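You operate a simulated robot arm through the tools that you are given. There is no shell and no other tool. Be economical: measure what you need, move in short steps, check, and stop when the job is done.

Carry out the task below with a simulated two-armed robot. There is one attempt and no reset: what you move stays moved.

Task
Fit the blue stub shaft in the blue bearing and lock its collar.
Fine: hold the bearing for the collar and the grease cap, which goes home too; it ends in the ready bay.

The check looks at the end state, three seconds after you hand in, the way a careful person would. Anything else that was tipped, shoved, dropped, spilled or broken makes it a failure. Lids that push on must go on centred and level and be pressed home; caps that screw on are set level and turned clockwise until they are tight.

Robot
Two 6-joint arms with two-finger parallel grippers on one trunk, on a base that drives. Base frame: it is fixed to the floor where the robot stands at the start and does not move with it; the origin is under the middle of the robot, x ahead of it, y to its left, z up. Units: mm, rad, N and s.
The left shoulder is at the start at [60, 187, 1097], the right one opposite. With the tool pointing down near the work surface each hand reaches from about 240 to 620 mm from the robot's upright axis, wherever it stands, measured 20 degrees to its own side. Places, roughly: blue take-up bearing (30x10x6 cm) [600, -400, 800]; blue take-up bearing grease cap [600, -300, 800]; blue take-up bearing locking collar [500, -400, 800]; grey take-up bearing grease cap [900, 100, 300]; grey take-up bearing locking collar [800, -100, 300]; ready bay [600, -900, 800]. Payload 1.57 kg a hand.
The TCP of each hand is the grasp point between the finger pads, 30 mm short of the fingertips. In the tool frame z runs along the fingers and y along their closing line. The gripper opens to 110 mm. The fingers are 24 mm wide and 12 mm thick; the gripper's body (48 by 112 mm) begins 78 mm behind the TCP.
Orientation is that of the tool frame in the base frame, as a unit quaternion [w, x, y, z]. With the fingers straight down and closing along the base's y, the tool's x points along the base's -x, its y along +y and its z along -z.

Tools
- The arms move only by the tool arm_command. It takes "left_commands", "right_commands" or both (then of equal length, played together; a hand with none holds still); each is one flat list of numbers, 7 for each row, row after row: the turn, a rotation vector about the tool's x, y, z in rad, then the shift along the tool's x, y, z in mm, then the closure, from 0 (fully open) to 1 (shut). In form: [ax, ay, az, x, y, z, claw, ax, ay, az, x, y, z, claw, ...]. A call has 1 to 12 rows; each row shifts and turns the commanded pose from where the row before left it, along the tool's axes as they then stand. Rows are played at 5 a second. More than 50 mm and 0.15 rad between two rows, or a gripper value outside its range, and nothing of the call is played. Where a pose cannot be reached the arm comes as near as it can. A force on the tool above 40 N (or 10 N above the force at the start of the call, whichever is more), or a blocked arm, ends the call early, and 0.2 s more pass. The fingers move at their own pace (about 153 mm/s each) and stop on an object; they squeeze with about 38 N. The grip force told is the motor's: it shows also when the fingers shut on nothing. Time passes only in rows, and 0.2 s behind the last, so rows that do not move let the fingers close. It gives the time, the measured TCP pose, the force on the tool (base axes), the opening and the grip force at its end, in the units of the frame above (readings bear some noise), with the torque about the TCP (base axes, N m) and any sound that the robot's microphone picked up, and new pictures: "views" is both (left out), scene, wrist or none (wrist: the cameras of the hands that moved).
- Cameras (640 x 400 px; columns grow to the right, rows downward): "scene" is now at [-1.1, -41.4, 1628.1]; the picture's right is [-0.57, -0.82, 0.00], its down [-0.69, 0.47, -0.55] and it looks along [0.45, -0.31, -0.84] (base axes); focal length 286 px, centre (320, 200). "left" rides on the left gripper at [70, -16, -141] in its tool frame; the picture's right is [0.23, 0.97, 0.00], its down [-0.86, 0.20, -0.48] and it looks along [-0.47, 0.11, 0.88] (tool axes); focal length 222 px, centre (320, 200). "right" rides on the right gripper at [70, 16, -141] in its tool frame; the picture's right is [-0.23, 0.97, 0.00], its down [-0.86, -0.20, -0.48] and it looks along [-0.47, -0.11, 0.88] (tool axes); focal length 222 px, centre (320, 200).
- lift_body(by): slides the trunk up (or, below 0, down) by that many mm; the arms and the scene camera ride with it, the base frame stays. It gives what a move gives, with no picture.
- drive_base(legs): drives the robot by 1 to 6 legs, each [ahead, left, turn to the left] in mm, mm and rad, along the robot's own axes; the way and the turn of a leg run together, so that a leg with both is an arc; at most 1500 mm and 3.142 rad a leg. The arms and the cameras ride along, it lands a little off, and it stops where it bumps. It gives what a move gives, and a new picture of the scene camera.
- head_to(pan, tilt): turns the head with the scene camera to pan (to the left, within 1.501 rad either way) and tilt (down, from -0.506 to 1.204), counted from straight ahead of the robot. It gives what a move gives, and a new picture of the scene camera.
- locate(camera, pixels): for up to 12 pixels [column, row] of the newest picture of that camera ("zoom" is the newest enlarged one), the place [x, y, z] in the base frame of the surface seen there, good to about 2 mm. It takes no simulated time.
- enlarge(camera, box): a new picture of the part [left, top, right, bottom] of that camera's present view, enlarged. It takes no simulated time.
- close_job(): hands the job in; it is judged then, once.

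Work in short steps. Measure before you move; look again where a grasp or a placing could have gone wrong, and mend it. You have 80 turns and 260 pictures in all, those below and enlarged ones among them. Open the grippers and draw the arms clear of the work before you hand the job in, unless the task says otherwise; then end with one line.

The tools are called as a command line: name --argument value ..., lists and objects as JSON in quotes. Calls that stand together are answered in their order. arm_command: Moves the arms, as the interface text tells. Its arguments: {"type":"object","properties":{"left_commands":{"type":"array"},"right_commands":{"type":"array"},"views":{"type":"string","enum":["both","scene","wrist","none"]}},"required":[]} The other tools are called the same way: lift_body (by) slides the trunk up or down; drive_base (legs) drives the base; head_to (pan, tilt) turns the head that bears the scene camera; locate (camera, pixels) gives the place of the surface under pixels of a picture; enlarge (camera, box) takes an enlarged picture of a part of a camera's view; close_job () hands the job in.

At the start:

```text
t: 0.0
left_eef_pos: [405.9, -16.0, 1077.3]
left_ee_rot: [0.0, 0.0, 1.0, 0.001]
left_ft_force: [1.0, 0.1, 0.8]
left_ft_torque: [-0.05, 0.02, 0.0]
left_grip_width: 110.1
left_grip_force: 0.1
right_eef_pos: [287.1, -370.8, 1101.4]
right_ee_rot: [0.001, 0.0, 1.0, 0.0]
right_ft_force: [-0.7, -0.3, 0.1]
right_ft_torque: [-0.01, 0.0, -0.03]
right_grip_width: 110.0
right_grip_force: 0.0
trunk travel left (down, up): [-725.0, 265.0]
robot x, y, heading: [0.3, 2.4, -0.0]
head pan, tilt: [-0.602, 0.993]
```

scene: 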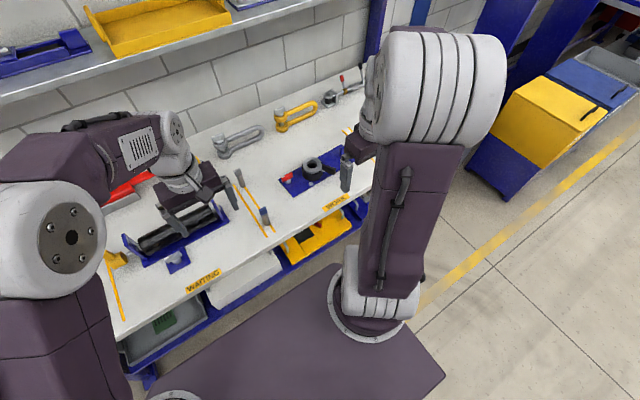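
right: 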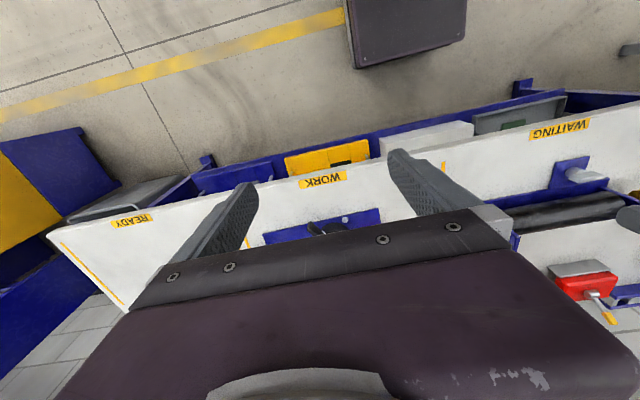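
left: 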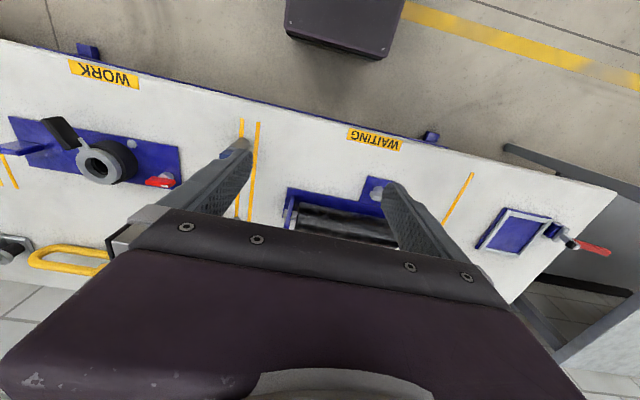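

The scene shows the bench with WORK zone and blue bearing around pixel (315,170), partly hidden by the right arm. I enlarge scene and left camera views to see the parts.

enlarge --camera "scene" --box '[200, 60, 400, 220]'

enlarge --camera "left" --box '[0, 50, 260, 290]'

enlarge --camera "scene" --box '[80, 120, 280, 320]'

```text
2.50 times, centred on (300, 140) of scene
```

zoom: 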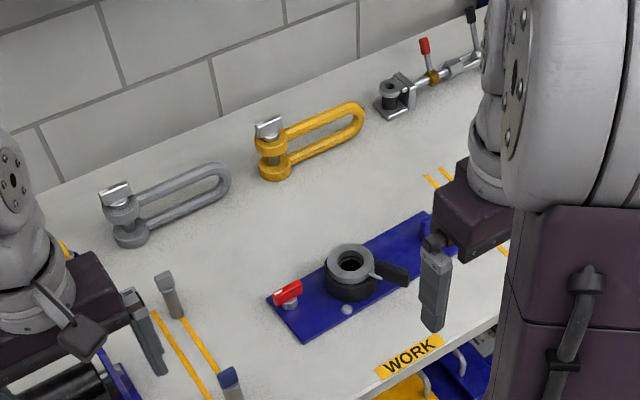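

```text
1.67 times, centred on (130, 170) of left
```

zoom: 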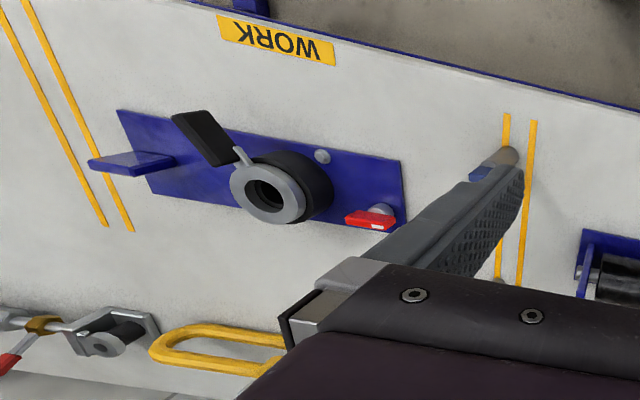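

```text
2.00 times, centred on (180, 220) of scene
```

zoom: 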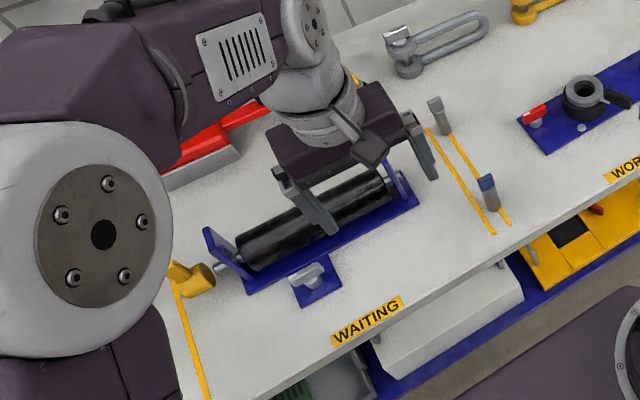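

I measure the candidates: the two pegs, the bearing's collar, the red item and others.

locate --camera "zoom" --pixels '[[436, 102], [441, 128], [488, 182], [492, 204], [583, 85], [600, 90], [536, 110], [582, 128], [521, 120], [546, 152], [310, 272], [250, 240]]'

enlarge --camera "scene" --box '[220, 150, 300, 240]'

enlarge --camera "scene" --box '[275, 130, 365, 210]'

```text
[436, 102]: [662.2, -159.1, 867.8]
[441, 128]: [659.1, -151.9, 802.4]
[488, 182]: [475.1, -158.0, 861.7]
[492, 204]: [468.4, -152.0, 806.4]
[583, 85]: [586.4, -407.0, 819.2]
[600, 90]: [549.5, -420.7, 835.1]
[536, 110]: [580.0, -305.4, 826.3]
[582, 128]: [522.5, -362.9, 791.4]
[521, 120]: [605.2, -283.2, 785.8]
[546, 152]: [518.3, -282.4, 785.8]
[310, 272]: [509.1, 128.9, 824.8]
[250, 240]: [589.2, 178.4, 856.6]
```

```text
4.44 times, centred on (260, 195) of scene
```

zoom: 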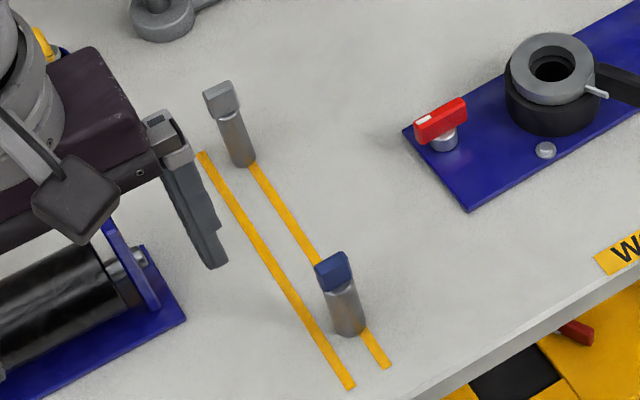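

```text
5.00 times, centred on (320, 170) of scene
```

zoom: 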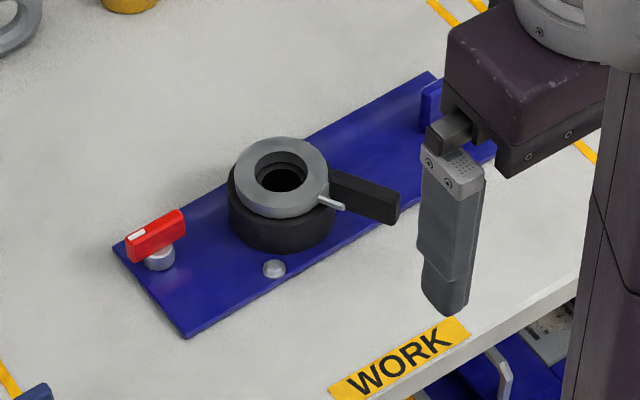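

The blue-headed peg at about (470,-155) is the stub shaft; the bearing has collar with black lever, a red wing grease cap, and a blue tab. I need to drive nearer, so I measure bench edge, base front, and shelf.

locate --camera "scene" --pixels '[[195, 305], [205, 325], [270, 250], [336, 266], [240, 310], [150, 375], [160, 40], [200, 75], [360, 225], [440, 375], [250, 45], [560, 110]]'

```text
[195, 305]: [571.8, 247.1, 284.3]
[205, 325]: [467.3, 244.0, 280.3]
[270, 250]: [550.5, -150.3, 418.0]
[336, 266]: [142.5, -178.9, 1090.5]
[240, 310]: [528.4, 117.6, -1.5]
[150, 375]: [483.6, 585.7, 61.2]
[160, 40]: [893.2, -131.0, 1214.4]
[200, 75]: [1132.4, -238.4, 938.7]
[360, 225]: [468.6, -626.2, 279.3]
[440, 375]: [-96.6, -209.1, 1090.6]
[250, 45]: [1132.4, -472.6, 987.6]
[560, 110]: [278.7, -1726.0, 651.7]
```

I tilt the head fully down, straight ahead, to see the base front versus bench edge.

head_to --pan 0 --tilt 1.2

```text
t: 1.0
left_eef_pos: [406.0, -15.6, 1077.1]
left_ee_rot: [0.0, -0.001, 1.0, 0.0]
left_ft_force: [0.3, -0.2, -0.3]
left_ft_torque: [0.0, 0.01, -0.04]
left_grip_width: 110.0
left_grip_force: 0.0
right_eef_pos: [286.3, -369.4, 1100.8]
right_ee_rot: [-0.001, 0.0, 1.0, 0.0]
right_ft_force: [-0.2, -0.1, -0.2]
right_ft_torque: [-0.02, -0.01, -0.01]
right_grip_width: 109.8
right_grip_force: 0.0
trunk travel left (down, up): [-725.0, 265.0]
robot x, y, heading: [0.4, 1.3, 0.001]
head pan, tilt: [0.0, 1.201]
```

scene: 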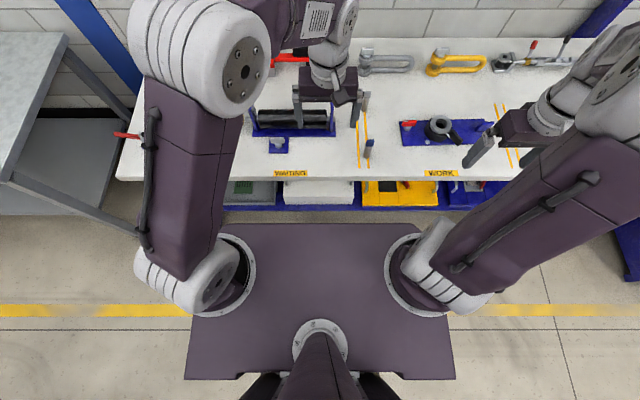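

The bench front edge is at row ~178; I measure it together with the floor parts below.

locate --camera "scene" --pixels '[[310, 177], [310, 208], [320, 224], [440, 126], [410, 123], [370, 142], [497, 104], [516, 165]]'

locate --camera "right" --pixels '[[360, 65], [460, 40], [320, 182], [130, 222], [380, 15]]'

```text
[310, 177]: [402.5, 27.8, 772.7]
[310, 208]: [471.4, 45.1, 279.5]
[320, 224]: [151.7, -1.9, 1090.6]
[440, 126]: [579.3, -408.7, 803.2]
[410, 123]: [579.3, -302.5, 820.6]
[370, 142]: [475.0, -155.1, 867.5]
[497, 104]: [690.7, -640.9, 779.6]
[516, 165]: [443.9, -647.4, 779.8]
```

```text
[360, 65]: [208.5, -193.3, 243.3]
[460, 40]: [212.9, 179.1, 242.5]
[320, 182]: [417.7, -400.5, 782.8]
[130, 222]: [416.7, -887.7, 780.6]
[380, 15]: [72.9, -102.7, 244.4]
```

Base front is at x≈210, bench edge at 402, so there is room. I drive 100 ahead and 350 right so the left hand can reach shaft, collar and cap while the right hand holds the bearing.

drive_base --legs '[[100, -350, 0]]'

```text
t: 3.4
left_eef_pos: [506.4, -373.3, 1076.9]
left_ee_rot: [0.0, 0.0, 1.0, 0.0]
left_ft_force: [0.5, 0.6, -0.3]
left_ft_torque: [0.02, 0.0, 0.03]
left_grip_width: 109.8
left_grip_force: 0.1
right_eef_pos: [388.2, -726.7, 1102.1]
right_ee_rot: [0.0, 0.0, 1.0, 0.0]
right_ft_force: [0.1, -0.6, 0.0]
right_ft_torque: [0.01, 0.05, -0.01]
right_grip_width: 109.9
right_grip_force: 0.0
trunk travel left (down, up): [-725.0, 265.0]
robot x, y, heading: [99.2, -355.9, 0.004]
head pan, tilt: [0.0, 1.201]
```

scene: 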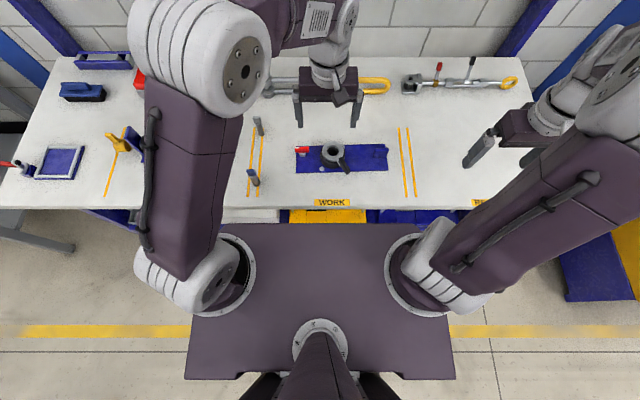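

I now have a clear view of the bearing at (340,157) and shaft at (254,177); I enlarge both, and the ready bay.

enlarge --camera "scene" --box '[285, 125, 405, 200]'

enlarge --camera "left" --box '[180, 0, 480, 220]'

enlarge --camera "scene" --box '[380, 50, 540, 220]'

```text
5.33 times, centred on (345, 162) of scene
```

zoom: 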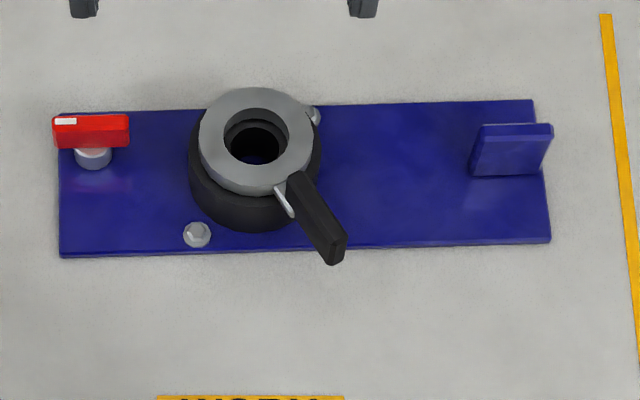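

```text
1.82 times, centred on (330, 110) of left
```

zoom: 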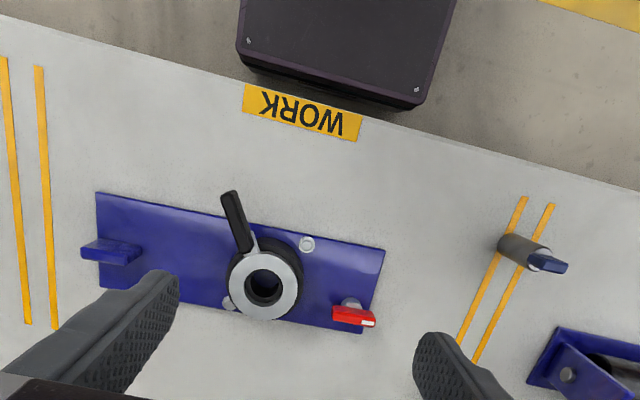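

```text
2.35 times, centred on (460, 135) of scene
```

zoom: 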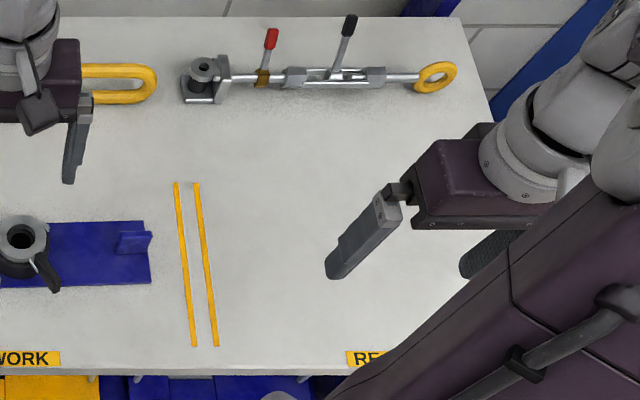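

I re-enlarge the bearing view and measure its features.

enlarge --camera "scene" --box '[285, 125, 405, 200]'

locate --camera "zoom" --pixels '[[62, 256], [548, 242], [62, 115], [480, 128], [552, 128], [475, 172], [545, 172], [212, 140], [305, 140], [257, 98], [257, 182], [257, 150]]'

locate --camera "zoom" --pixels '[[298, 178], [340, 235], [283, 200], [335, 258], [60, 120], [122, 120], [92, 140], [92, 160], [514, 130], [510, 150], [197, 232], [310, 115]]'

```text
5.33 times, centred on (345, 162) of scene
```

zoom: 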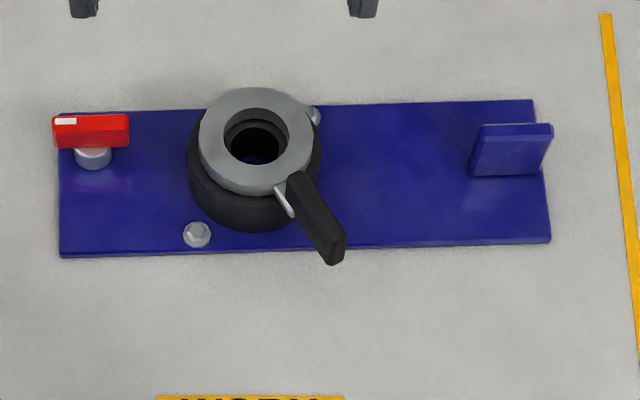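

```text
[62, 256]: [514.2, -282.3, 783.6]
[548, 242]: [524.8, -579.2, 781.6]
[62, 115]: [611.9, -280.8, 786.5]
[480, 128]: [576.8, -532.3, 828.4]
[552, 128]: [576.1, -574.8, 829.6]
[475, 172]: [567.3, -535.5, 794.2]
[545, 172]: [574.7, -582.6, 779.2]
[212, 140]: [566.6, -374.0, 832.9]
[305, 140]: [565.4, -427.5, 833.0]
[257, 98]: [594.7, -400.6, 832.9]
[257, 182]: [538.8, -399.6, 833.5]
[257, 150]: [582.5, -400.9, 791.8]
```

```text
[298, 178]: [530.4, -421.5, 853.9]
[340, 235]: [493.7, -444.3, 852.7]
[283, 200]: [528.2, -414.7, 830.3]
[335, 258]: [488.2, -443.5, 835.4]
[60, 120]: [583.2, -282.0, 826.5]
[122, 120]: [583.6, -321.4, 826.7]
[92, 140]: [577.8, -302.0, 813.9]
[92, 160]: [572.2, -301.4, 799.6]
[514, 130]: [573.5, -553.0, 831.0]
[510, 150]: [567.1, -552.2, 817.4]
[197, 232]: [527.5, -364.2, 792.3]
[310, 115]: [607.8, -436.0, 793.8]
```

The shaft stands at about (472,-155). I enlarge it in the scene view to measure its head orientation and diameter.

enlarge --camera "scene" --box '[234, 160, 274, 200]'

enlarge --camera "left" --box '[395, 90, 475, 170]'

locate --camera "left" --pixels '[[470, 141], [484, 147], [477, 141], [477, 147], [454, 137], [462, 130], [466, 147], [456, 128], [460, 144]]'

```text
10.00 times, centred on (254, 180) of scene
```

zoom: 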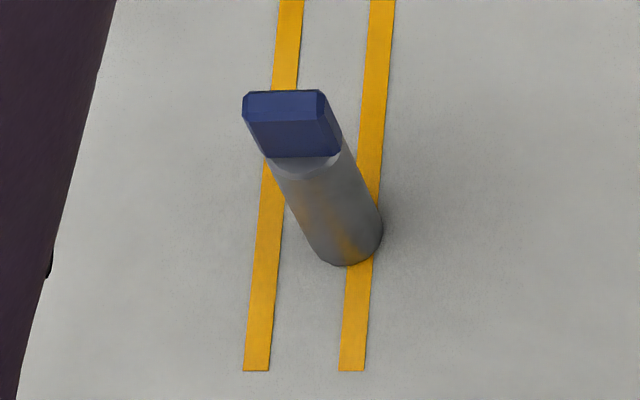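

```text
5.00 times, centred on (435, 130) of left
```

zoom: 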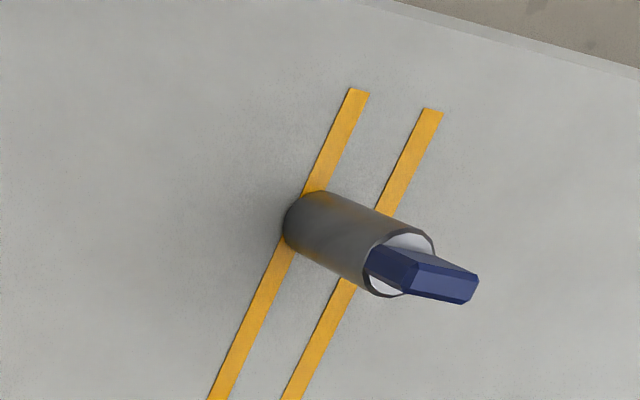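

```text
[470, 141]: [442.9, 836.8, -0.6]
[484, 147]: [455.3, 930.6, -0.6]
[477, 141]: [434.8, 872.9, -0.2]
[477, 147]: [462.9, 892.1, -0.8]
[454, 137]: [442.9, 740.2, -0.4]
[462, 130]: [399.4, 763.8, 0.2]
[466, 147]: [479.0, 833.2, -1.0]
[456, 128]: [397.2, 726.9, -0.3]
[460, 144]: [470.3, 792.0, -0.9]
```

The left picture was stale; I locate through the zoom picture instead.

locate --camera "zoom" --pixels '[[390, 262], [470, 285], [415, 262], [478, 278], [462, 300], [374, 250], [425, 240], [378, 286], [300, 230], [410, 290], [330, 225]]'

```text
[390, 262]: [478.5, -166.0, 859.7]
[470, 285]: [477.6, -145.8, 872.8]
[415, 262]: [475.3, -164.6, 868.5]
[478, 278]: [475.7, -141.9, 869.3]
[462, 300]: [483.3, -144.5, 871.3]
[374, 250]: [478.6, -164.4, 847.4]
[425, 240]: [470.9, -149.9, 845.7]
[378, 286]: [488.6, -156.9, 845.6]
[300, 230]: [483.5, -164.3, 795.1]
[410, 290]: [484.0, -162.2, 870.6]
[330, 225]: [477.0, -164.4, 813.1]
```

Shaft head is a blade: x 474–484, y −166…−142, z 846–871; body shoulder at 846. I turn both tools 90° so the fingers close along x (left +90°, right −90°, cameras outward).

arm_command --left_commands '[0, 0, 0.1428, 0, 0, 0, 0.4, 0, 0, 0.1428, 0, 0, 0, 0.4, 0, 0, 0.1428, 0, 0, 0, 0.4, 0, 0, 0.1428, 0, 0, 0, 0.4, 0, 0, 0.1428, 0, 0, 0, 0.4, 0, 0, 0.1428, 0, 0, 0, 0.4, 0, 0, 0.1428, 0, 0, 0, 0.4, 0, 0, 0.1428, 0, 0, 0, 0.4, 0, 0, 0.1428, 0, 0, 0, 0.4, 0, 0, 0.1428, 0, 0, 0, 0.4, 0, 0, 0.1428, 0, 0, 0, 0.4]' --right_commands '[0, 0, -0.1428, 0, 0, 0, 0.4, 0, 0, -0.1428, 0, 0, 0, 0.4, 0, 0, -0.1428, 0, 0, 0, 0.4, 0, 0, -0.1428, 0, 0, 0, 0.4, 0, 0, -0.1428, 0, 0, 0, 0.4, 0, 0, -0.1428, 0, 0, 0, 0.4, 0, 0, -0.1428, 0, 0, 0, 0.4, 0, 0, -0.1428, 0, 0, 0, 0.4, 0, 0, -0.1428, 0, 0, 0, 0.4, 0, 0, -0.1428, 0, 0, 0, 0.4, 0, 0, -0.1428, 0, 0, 0, 0.4]' --views "none"

```text
t: 5.8
left_eef_pos: [508.1, -374.1, 1077.4]
left_ee_rot: [0.0, 0.709, 0.706, -0.001]
left_ft_force: [-0.1, -0.6, -0.3]
left_ft_torque: [0.0, 0.0, -0.01]
left_grip_width: 66.1
left_grip_force: 0.1
right_eef_pos: [388.4, -728.5, 1102.0]
right_ee_rot: [0.0, 0.708, -0.706, 0.0]
right_ft_force: [0.3, 0.1, -0.3]
right_ft_torque: [0.02, -0.01, -0.01]
right_grip_width: 65.9
right_grip_force: 0.1
trunk travel left (down, up): [-725.0, 265.0]
robot x, y, heading: [104.9, -357.9, 0.002]
head pan, tilt: [0.0, 1.201]
```

Orientation is right. I move the left hand above the shaft and the right hand above the tab, both around z≈955.

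arm_command --left_commands '[0, 0, 0, 36.7, -4.8, 20, 0.4, 0, 0, 0, 36.7, -4.8, 20, 0.4, 0, 0, 0, 36.7, -4.8, 20, 0.4, 0, 0, 0, 36.7, -4.8, 20, 0.4, 0, 0, 0, 36.7, -4.8, 20, 0.4, 0, 0, 0, 36.7, -4.8, 20, 0.4, 0, 0, 0, 0, 0, 0, 0.4]' --right_commands '[0, 0, 0, -28.8, -30.8, 24, 0.4, 0, 0, 0, -28.8, -30.8, 24, 0.4, 0, 0, 0, -28.8, -30.8, 24, 0.4, 0, 0, 0, -28.8, -30.8, 24, 0.4, 0, 0, 0, -28.8, -30.8, 24, 0.4, 0, 0, 0, -28.8, -30.8, 24, 0.4, 0, 0, 0, 0, 0, 0, 0.4]' --views "both"

```text
t: 7.4
left_eef_pos: [479.6, -153.5, 956.3]
left_ee_rot: [0.0, 0.707, 0.707, 0.0]
left_ft_force: [-0.5, -0.4, 0.1]
left_ft_torque: [0.0, 0.02, -0.04]
left_grip_width: 66.2
left_grip_force: 0.1
right_eef_pos: [571.8, -556.7, 957.6]
right_ee_rot: [0.0, 0.707, -0.707, 0.001]
right_ft_force: [0.8, -0.6, 0.5]
right_ft_torque: [0.04, -0.01, 0.0]
right_grip_width: 66.0
right_grip_force: 0.0
trunk travel left (down, up): [-725.0, 265.0]
robot x, y, heading: [98.1, -359.6, 0.0]
head pan, tilt: [0.0, 1.201]
```

scene: 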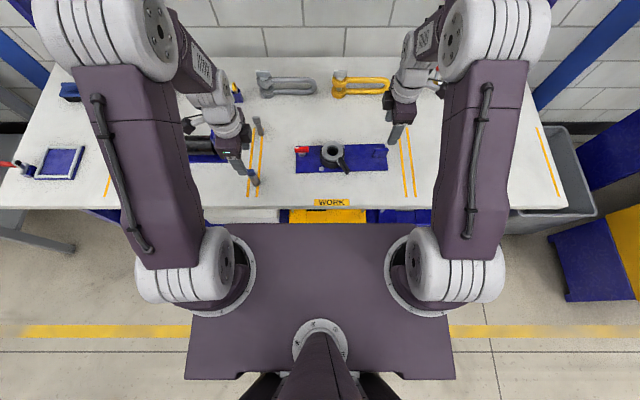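
right: 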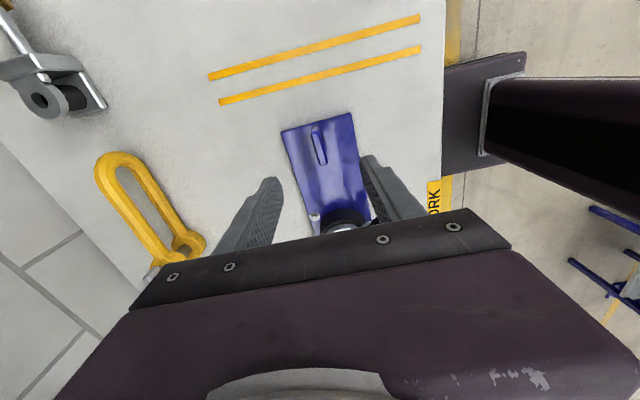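
left: 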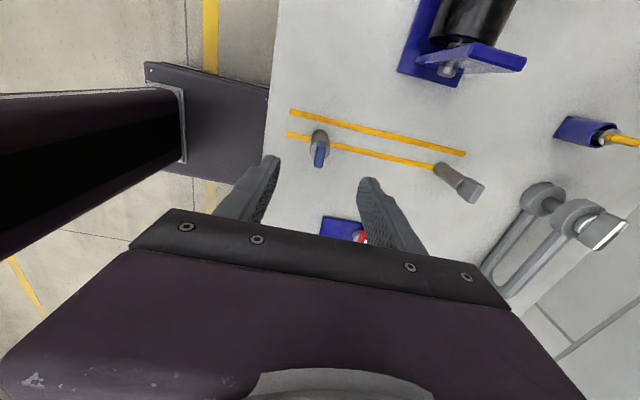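

I measure the shaft head at (320,155) and the tab at (320,145) in the wrist pictures.

enlarge --camera "left" --box '[290, 115, 350, 175]'

locate --camera "left" --pixels '[[320, 150], [320, 156], [317, 156], [323, 156], [320, 163], [320, 146], [320, 135]]'

locate --camera "right" --pixels '[[314, 130], [319, 160], [323, 162], [317, 128], [320, 145], [318, 145]]'

```text
6.67 times, centred on (320, 145) of left
```

zoom: 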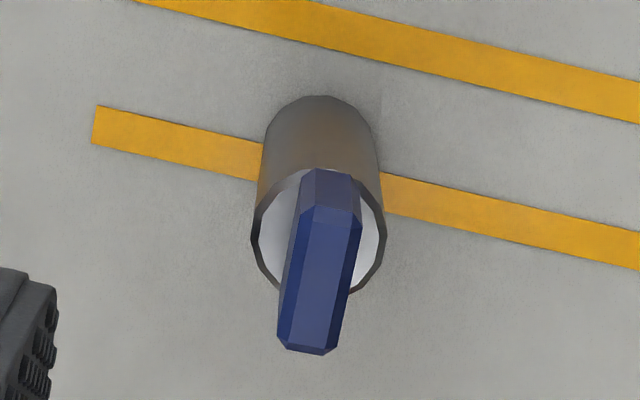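

```text
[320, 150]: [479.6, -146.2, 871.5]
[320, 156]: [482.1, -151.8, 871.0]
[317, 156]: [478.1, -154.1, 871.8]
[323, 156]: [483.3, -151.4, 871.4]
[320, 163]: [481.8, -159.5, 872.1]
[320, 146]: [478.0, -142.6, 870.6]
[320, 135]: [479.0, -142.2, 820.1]
```

```text
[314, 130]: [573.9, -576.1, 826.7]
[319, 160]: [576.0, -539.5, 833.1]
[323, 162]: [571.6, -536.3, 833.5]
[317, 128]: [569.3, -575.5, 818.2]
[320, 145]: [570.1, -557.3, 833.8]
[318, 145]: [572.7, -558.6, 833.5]
```

Both hands are centred on the targets (head 480,−153.5; tab 572.5,−556). I lower the left to z 878 and the right to z 824, then close both.

arm_command --left_commands '[0, 0, 0, 0, 0.5, 20, 0.4, 0, 0, 0, 0, 0, 20, 0.4, 0, 0, 0, 0, 0, 20, 0.4, 0, 0, 0, 0, 0, 18, 0.4, 0, 0, 0, 0, 0, 0, 0.4, 0, 0, 0, 0, 0, 0, 1, 0, 0, 0, 0, 0, 0, 1, 0, 0, 0, 0, 0, 0, 1]' --right_commands '[0, 0, 0, 0, -0.5, 33, 0.4, 0, 0, 0, 0, 0, 33, 0.4, 0, 0, 0, 0, 0, 33, 0.4, 0, 0, 0, 0, 0, 34, 0.4, 0, 0, 0, 0, 0, 0, 0.4, 0, 0, 0, 0, 0, 0, 1, 0, 0, 0, 0, 0, 0, 1, 0, 0, 0, 0, 0, 0, 1]' --views "both"

```text
t: 9.2
left_eef_pos: [478.3, -152.1, 877.7]
left_ee_rot: [0.0, 0.707, 0.707, -0.001]
left_ft_force: [0.8, -0.9, 2.1]
left_ft_torque: [-0.03, 0.05, 0.02]
left_grip_width: 9.4
left_grip_force: 27.8
right_eef_pos: [573.4, -553.1, 823.5]
right_ee_rot: [0.001, 0.707, -0.707, 0.0]
right_ft_force: [-0.3, 1.4, 0.3]
right_ft_torque: [-0.31, -0.01, -0.1]
right_grip_width: 11.8
right_grip_force: 29.2
trunk travel left (down, up): [-725.0, 265.0]
robot x, y, heading: [101.3, -356.4, 0.001]
head pan, tilt: [0.0, 1.201]
```

scene: 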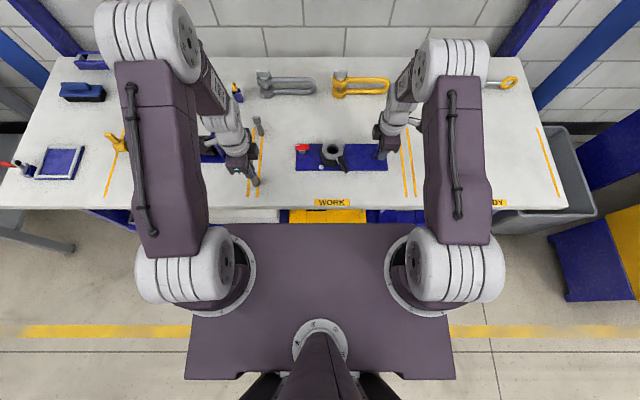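
right: 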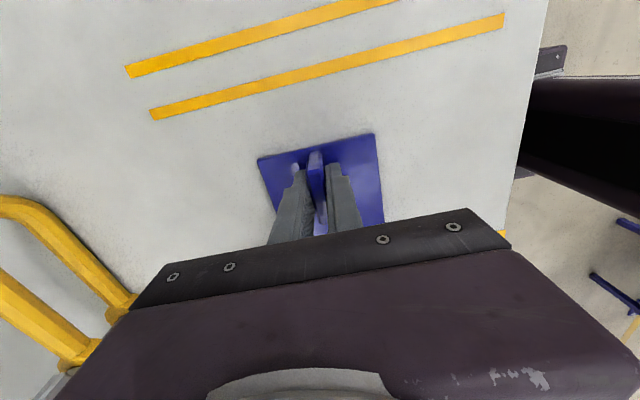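
left: 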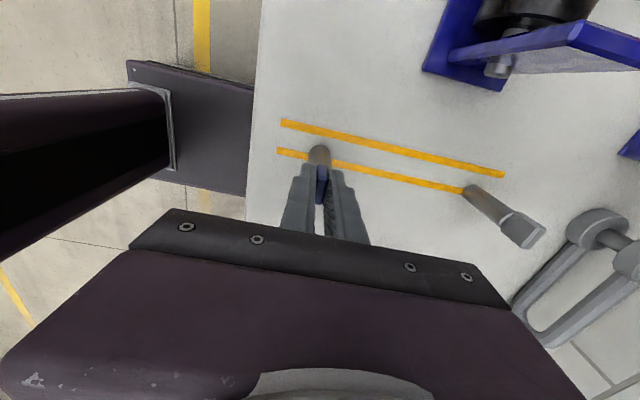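

Both are gripped (9.4 and 11.8 mm). I lift the shaft 95 mm and carry it above the collar bore at (566,−400.5).

arm_command --left_commands '[0, 0, 0, 0, 0, -30, 1, 0, 0, 0, 0, 0, -32, 1, 0, 0, 0, 0, 0, -33, 1, 0, 0, 0, -35, 12.4, 0, 1, 0, 0, 0, -35, 12.4, 0, 1, 0, 0, 0, -35, 12.4, 0, 1, 0, 0, 0, -35, 12.4, 0, 1, 0, 0, 0, -35, 12.4, 0, 1, 0, 0, 0, -35, 12.4, 0, 1, 0, 0, 0, -37, 12.4, 0, 1, 0, 0, 0, 0, 0, 0, 1]' --views "both"

enlarge --camera "scene" --box '[285, 105, 405, 180]'

enlarge --camera "left" --box '[240, 90, 400, 220]'

```text
t: 11.6
left_eef_pos: [565.3, -400.2, 971.9]
left_ee_rot: [0.0, 0.707, 0.707, 0.0]
left_ft_force: [0.3, -1.0, -0.5]
left_ft_torque: [0.01, -0.01, 0.0]
left_grip_width: 9.3
left_grip_force: 27.3
right_eef_pos: [573.3, -552.9, 823.6]
right_ee_rot: [0.001, 0.707, -0.707, 0.0]
right_ft_force: [0.1, -0.5, 0.8]
right_ft_torque: [-0.13, 0.08, 0.03]
right_grip_width: 11.9
right_grip_force: 28.9
trunk travel left (down, up): [-725.0, 265.0]
robot x, y, heading: [101.5, -356.2, 0.002]
head pan, tilt: [0.0, 1.201]
```

scene: 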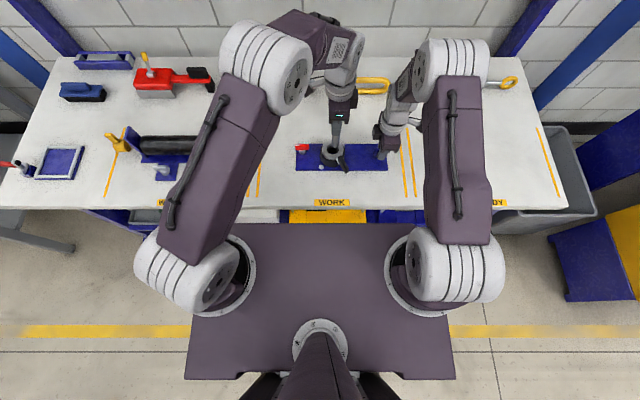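
left: 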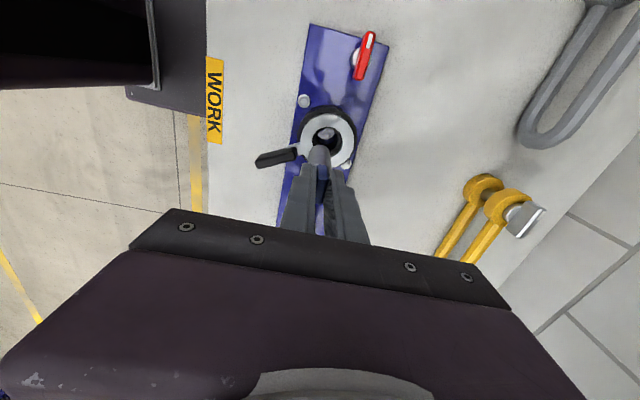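

```text
5.33 times, centred on (345, 142) of scene
```

zoom: 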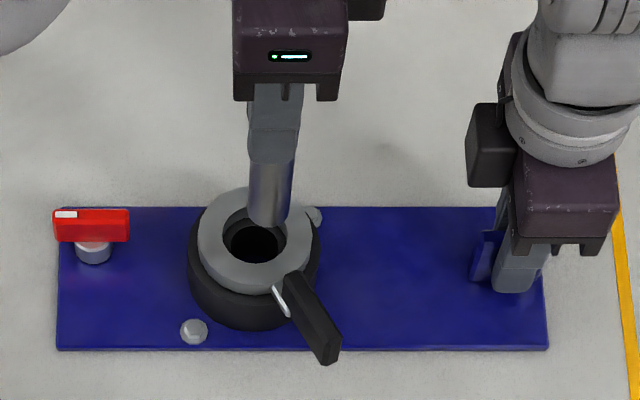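

```text
3.08 times, centred on (320, 155) of left
```

zoom: 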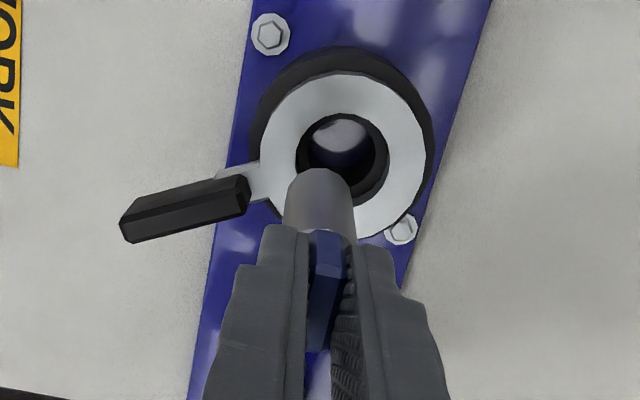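

I measure the collar ring edges in this zoom and the shaft's lower end for alignment.

locate --camera "zoom" --pixels '[[264, 140], [422, 140], [340, 78], [300, 100], [395, 215], [415, 110], [292, 145], [393, 150], [290, 205], [350, 205], [320, 172], [320, 200]]'

enlarge --camera "scene" --box '[310, 105, 365, 175]'

```text
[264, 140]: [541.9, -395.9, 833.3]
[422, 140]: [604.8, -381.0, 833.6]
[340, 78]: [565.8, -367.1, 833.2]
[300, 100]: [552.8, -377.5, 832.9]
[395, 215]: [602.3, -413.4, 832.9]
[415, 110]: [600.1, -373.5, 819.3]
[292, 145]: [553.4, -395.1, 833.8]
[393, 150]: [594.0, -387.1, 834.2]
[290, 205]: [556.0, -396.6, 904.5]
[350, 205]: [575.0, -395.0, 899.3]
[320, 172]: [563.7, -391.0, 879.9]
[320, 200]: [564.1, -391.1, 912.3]
```

```text
5.71 times, centred on (338, 140) of scene
```

zoom: 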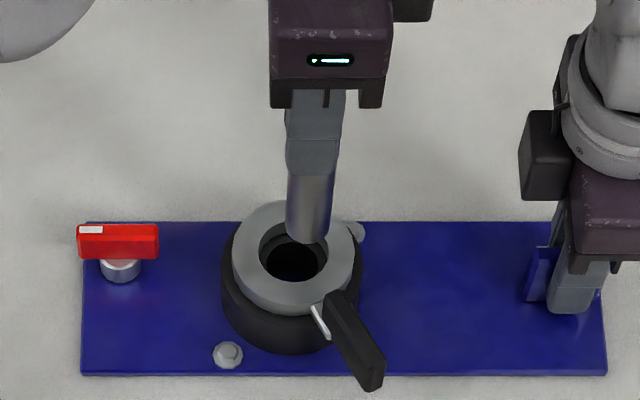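

I measure the ring again from the scene zoom to reconcile the centre.

locate --camera "zoom" --pixels '[[236, 255], [350, 255], [260, 210], [340, 225], [255, 292], [293, 306], [293, 300], [293, 310], [262, 255], [325, 255], [293, 285], [270, 206]]'

enlarge --camera "left" --box '[290, 100, 370, 180]'

```text
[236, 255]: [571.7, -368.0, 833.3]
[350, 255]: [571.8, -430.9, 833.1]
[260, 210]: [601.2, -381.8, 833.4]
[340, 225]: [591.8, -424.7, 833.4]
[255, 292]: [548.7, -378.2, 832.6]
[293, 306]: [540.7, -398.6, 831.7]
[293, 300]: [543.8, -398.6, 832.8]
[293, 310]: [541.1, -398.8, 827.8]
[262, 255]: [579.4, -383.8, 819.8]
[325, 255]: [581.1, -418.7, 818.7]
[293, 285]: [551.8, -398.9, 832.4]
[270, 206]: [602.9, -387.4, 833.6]
```

```text
5.00 times, centred on (330, 140) of left
```

zoom: 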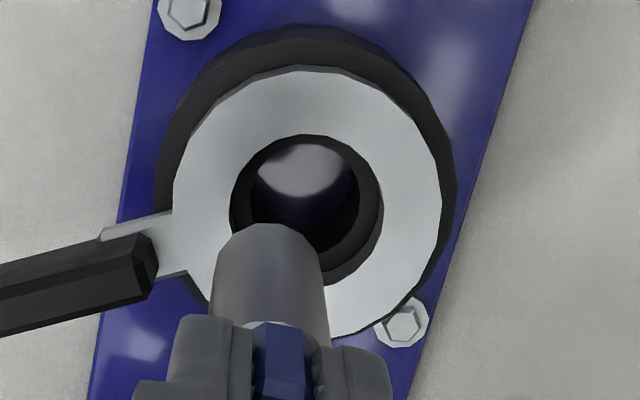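

The ring centre comes out at about (573,−399.5). I measure the shaft's current axis from this zoom.

locate --camera "zoom" --pixels '[[216, 290], [322, 290], [268, 290], [268, 240], [268, 226], [240, 234], [300, 234], [220, 260], [318, 260], [235, 290], [300, 290]]'

locate --camera "scene" --pixels '[[334, 142], [336, 142], [338, 142], [336, 145], [334, 138], [338, 138], [336, 138]]'

```text
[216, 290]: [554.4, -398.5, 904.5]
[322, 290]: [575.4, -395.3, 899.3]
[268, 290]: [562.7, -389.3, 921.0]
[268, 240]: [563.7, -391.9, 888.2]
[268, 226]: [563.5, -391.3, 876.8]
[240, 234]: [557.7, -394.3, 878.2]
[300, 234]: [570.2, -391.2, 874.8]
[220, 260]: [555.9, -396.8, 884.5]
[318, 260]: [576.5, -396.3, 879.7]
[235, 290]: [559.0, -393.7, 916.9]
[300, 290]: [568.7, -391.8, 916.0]
```

```text
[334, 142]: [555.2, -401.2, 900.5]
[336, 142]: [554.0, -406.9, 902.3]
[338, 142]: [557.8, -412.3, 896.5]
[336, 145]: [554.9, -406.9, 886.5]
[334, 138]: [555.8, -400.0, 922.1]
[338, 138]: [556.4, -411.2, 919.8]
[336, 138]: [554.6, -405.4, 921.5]
```

I refine the shaft's y position with a tight scene zoom.

enlarge --camera "scene" --box '[320, 122, 352, 154]'

locate --camera "zoom" --pixels '[[280, 200], [300, 200], [320, 200], [340, 200], [360, 200], [260, 200], [380, 200], [400, 200], [270, 200], [390, 200]]'

```text
12.50 times, centred on (336, 138) of scene
```

zoom: 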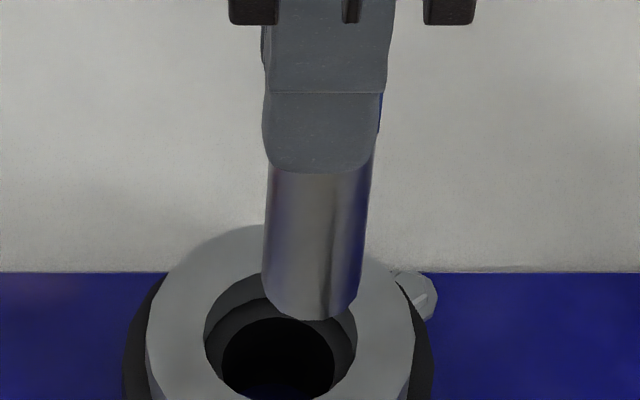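

```text
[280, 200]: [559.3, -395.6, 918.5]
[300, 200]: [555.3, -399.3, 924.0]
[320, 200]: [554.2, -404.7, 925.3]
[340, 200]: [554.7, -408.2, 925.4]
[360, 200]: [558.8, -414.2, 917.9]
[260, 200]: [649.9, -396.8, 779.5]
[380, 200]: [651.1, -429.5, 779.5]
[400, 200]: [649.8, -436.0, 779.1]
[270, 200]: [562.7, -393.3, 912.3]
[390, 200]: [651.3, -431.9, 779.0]
```

Relative to the ring, the shaft axis is ~7.5 mm short in x and ~5 mm too far right. I shift (+7.5 x, +5 y), lower 30 mm so the shaft end hovers ~12 mm over the ring, and check.

arm_command --left_commands '[0, 0, 0, 5, 7.5, 0, 1, 0, 0, 0, 0, 0, 15, 1, 0, 0, 0, 0, 0, 15, 1, 0, 0, 0, 0, 0, 0, 1]' --views "both"

enlarge --camera "left" --box '[290, 110, 350, 170]'

enlarge --camera "scene" --box '[317, 129, 353, 165]'

```text
t: 12.6
left_eef_pos: [572.6, -393.6, 944.2]
left_ee_rot: [0.0, 0.707, 0.707, 0.0]
left_ft_force: [0.3, -0.5, -1.0]
left_ft_torque: [-0.03, -0.01, 0.03]
left_grip_width: 9.0
left_grip_force: 28.0
right_eef_pos: [573.9, -554.5, 823.7]
right_ee_rot: [0.0, 0.707, -0.707, -0.001]
right_ft_force: [0.3, -0.5, 0.7]
right_ft_torque: [0.09, -0.01, 0.03]
right_grip_width: 11.7
right_grip_force: 29.1
trunk travel left (down, up): [-725.0, 265.0]
robot x, y, heading: [96.2, -356.0, 0.002]
head pan, tilt: [0.0, 1.201]
```

scene: 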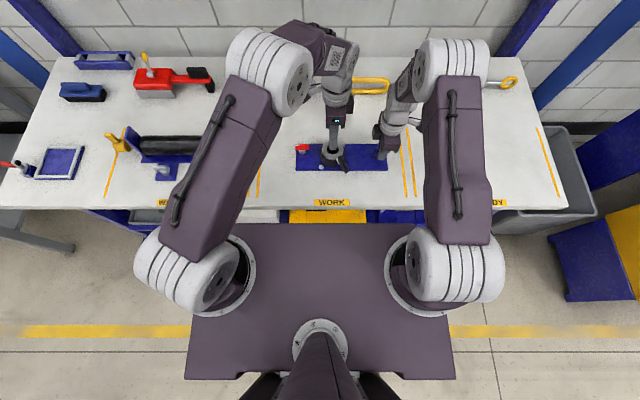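
left: 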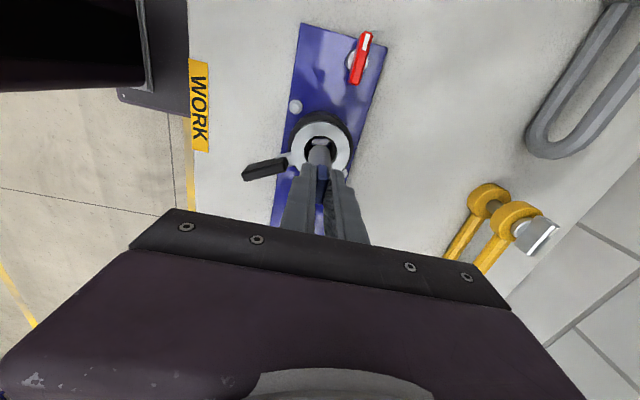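

```text
6.67 times, centred on (320, 140) of left
```

zoom: 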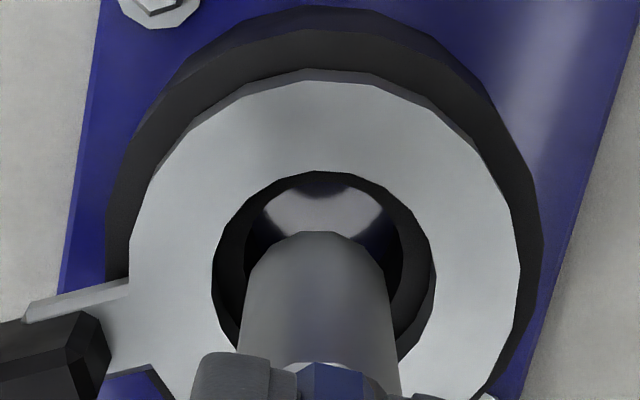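

```text
11.11 times, centred on (335, 147) of scene
```

zoom: 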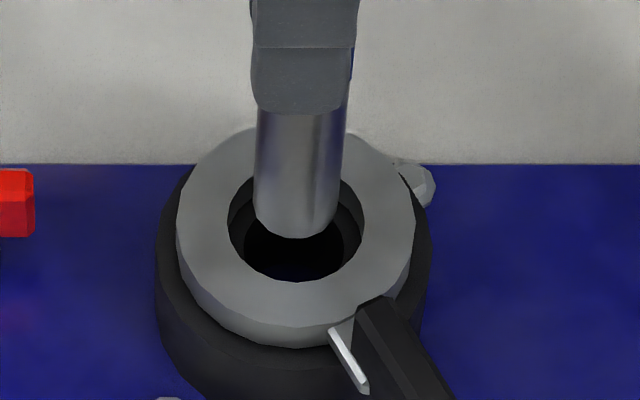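

Shaft is nearly centred (scene: 296 vs 296.5; left cam suggests ~+1 mm in x). I correct by 1 mm and lower in small steps into the bore, force-watched.

arm_command --left_commands '[0, 0, 0, -0.5, 1.2, 0, 1, 0, 0, 0, 0, 0, 6, 1, 0, 0, 0, 0, 0, 6, 1, 0, 0, 0, 0, 0, 5, 1, 0, 0, 0, 0, 0, 5, 1, 0, 0, 0, 0, 0, 5, 1, 0, 0, 0, 0, 0, 0, 1]' --views "both"

enlarge --camera "left" --box '[290, 110, 350, 170]'

enlarge --camera "scene" --box '[317, 129, 353, 165]'

```text
t: 14.2
left_eef_pos: [574.5, -395.5, 916.8]
left_ee_rot: [0.0, 0.707, 0.707, -0.001]
left_ft_force: [0.9, 0.7, -1.2]
left_ft_torque: [0.0, 0.03, -0.03]
left_grip_width: 9.6
left_grip_force: 27.7
right_eef_pos: [574.9, -554.1, 823.5]
right_ee_rot: [0.0, 0.707, -0.707, 0.0]
right_ft_force: [0.3, -0.2, 0.3]
right_ft_torque: [-0.04, -0.01, -0.01]
right_grip_width: 11.9
right_grip_force: 29.4
trunk travel left (down, up): [-725.0, 265.0]
robot x, y, heading: [104.4, -357.5, 0.002]
head pan, tilt: [0.0, 1.201]
```

scene: 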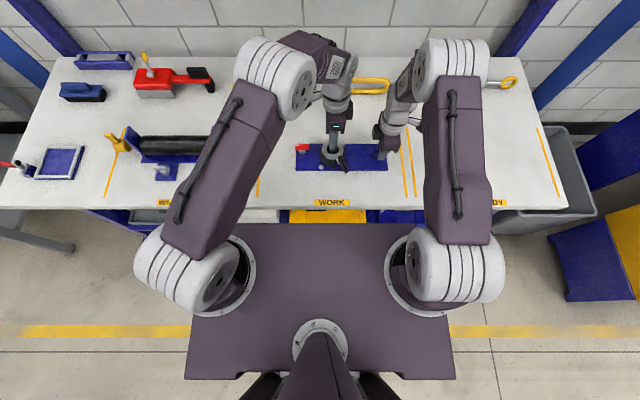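
left: 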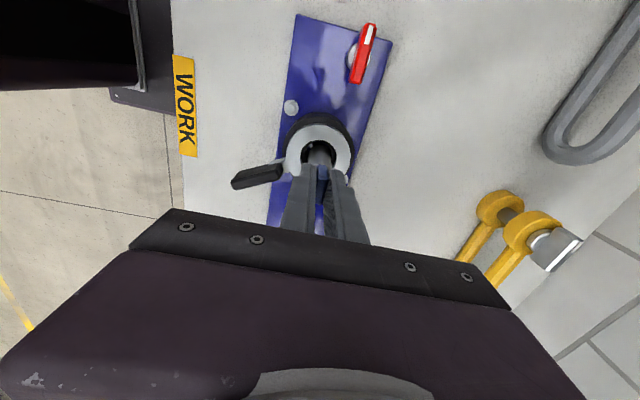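

```text
6.67 times, centred on (320, 140) of left
```

zoom: 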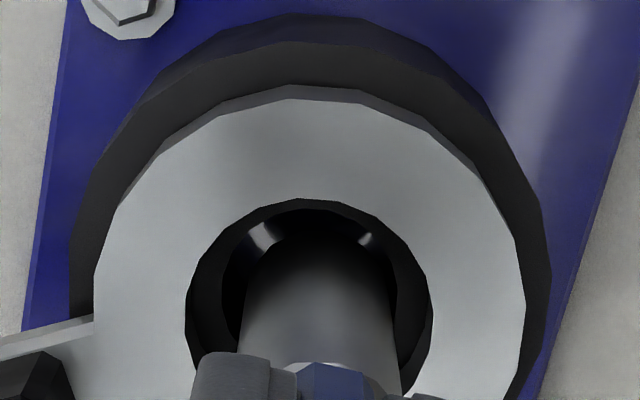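

```text
11.11 times, centred on (335, 147) of scene
```

zoom: 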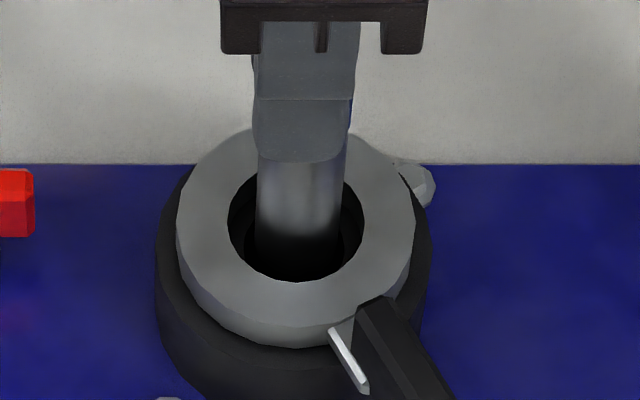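

No contact yet; shaft end is inside the collar's mouth. It looks ~0.8 mm too far in +x and −y, so I correct and go down in 3 mm steps.

arm_command --left_commands '[0, 0, 0, 0.8, -0.8, 0, 1, 0, 0, 0, 0, 0, 3, 1, 0, 0, 0, 0, 0, 3, 1, 0, 0, 0, 0, 0, 3, 1, 0, 0, 0, 0, 0, 3, 1, 0, 0, 0, 0, 0, 3, 1, 0, 0, 0, 0, 0, 0, 1]' --views "wrist"

enlarge --camera "left" --box '[290, 120, 350, 180]'

enlarge --camera "scene" --box '[317, 129, 353, 165]'

```text
t: 15.8
left_eef_pos: [574.9, -394.7, 901.7]
left_ee_rot: [0.0, 0.707, 0.707, 0.0]
left_ft_force: [0.8, -0.7, -1.2]
left_ft_torque: [-0.01, 0.01, 0.02]
left_grip_width: 9.3
left_grip_force: 27.9
right_eef_pos: [572.4, -554.1, 823.4]
right_ee_rot: [0.0, 0.708, -0.707, 0.0]
right_ft_force: [1.0, 0.7, 1.4]
right_ft_torque: [0.02, 0.01, 0.03]
right_grip_width: 11.9
right_grip_force: 29.3
trunk travel left (down, up): [-725.0, 265.0]
robot x, y, heading: [101.6, -355.4, -0.0]
head pan, tilt: [0.0, 1.201]
```

left: 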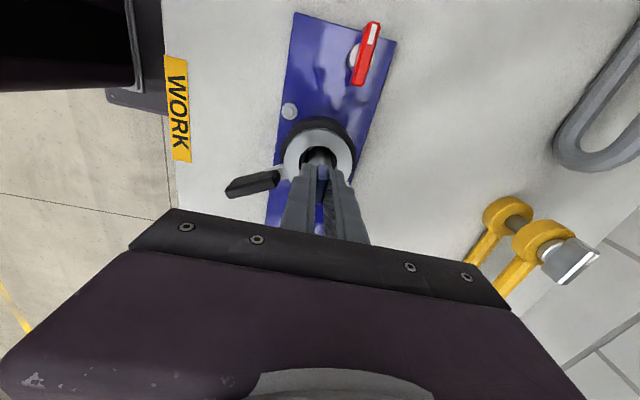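

```text
6.67 times, centred on (320, 150) of left
```

zoom: 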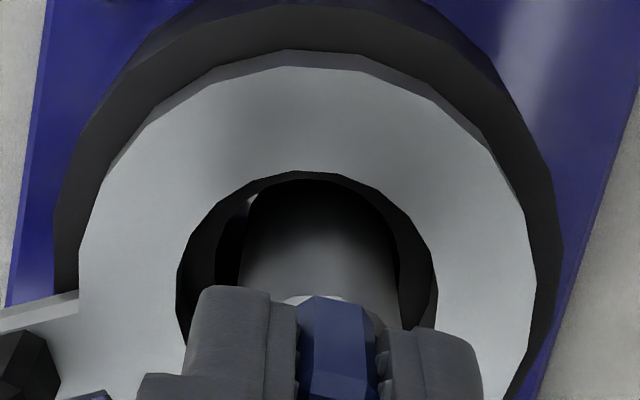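

```text
11.11 times, centred on (335, 147) of scene
```

zoom: 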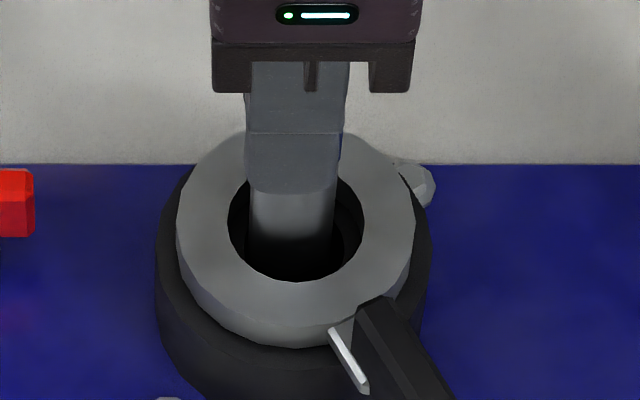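

The shaft end (~z 804) is already past the mouth step without contact. I centre slightly (−1 x) and keep going down.

arm_command --left_commands '[0, 0, 0, -0.6, -1.0, 0, 1, 0, 0, 0, 0, 0, 3, 1, 0, 0, 0, 0, 0, 3, 1, 0, 0, 0, 0, 0, 3, 1, 0, 0, 0, 0, 0, 3, 1, 0, 0, 0, 0, 0, 3, 1, 0, 0, 0, 0, 0, 2, 1, 0, 0, 0, 0, 0, 2, 1, 0, 0, 0, 0, 0, 2, 1, 0, 0, 0, 0, 0, 0, 1]' --views "wrist"

enlarge --camera "scene" --box '[317, 129, 353, 165]'

```text
t: 18.0
left_eef_pos: [571.5, -396.9, 882.7]
left_ee_rot: [0.002, 0.707, 0.707, 0.001]
left_ft_force: [-2.5, 0.7, 35.6]
left_ft_torque: [-0.18, 0.26, -0.04]
left_grip_width: 9.4
left_grip_force: 27.8
right_eef_pos: [572.5, -553.9, 823.9]
right_ee_rot: [-0.001, 0.707, -0.707, -0.001]
right_ft_force: [3.7, -0.1, -15.6]
right_ft_torque: [-0.46, 0.0, -0.57]
right_grip_width: 11.9
right_grip_force: 29.2
trunk travel left (down, up): [-725.0, 265.0]
robot x, y, heading: [102.6, -357.8, -0.004]
head pan, tilt: [0.0, 1.201]
```

left: 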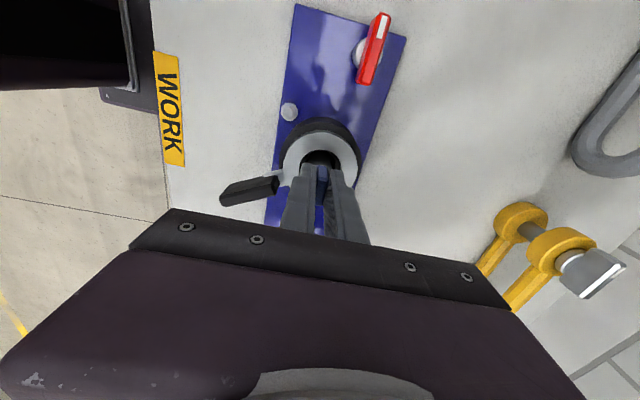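

```text
11.11 times, centred on (335, 147) of scene
```

zoom: 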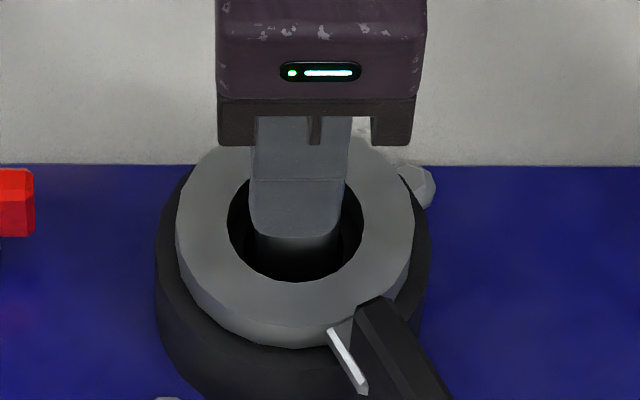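

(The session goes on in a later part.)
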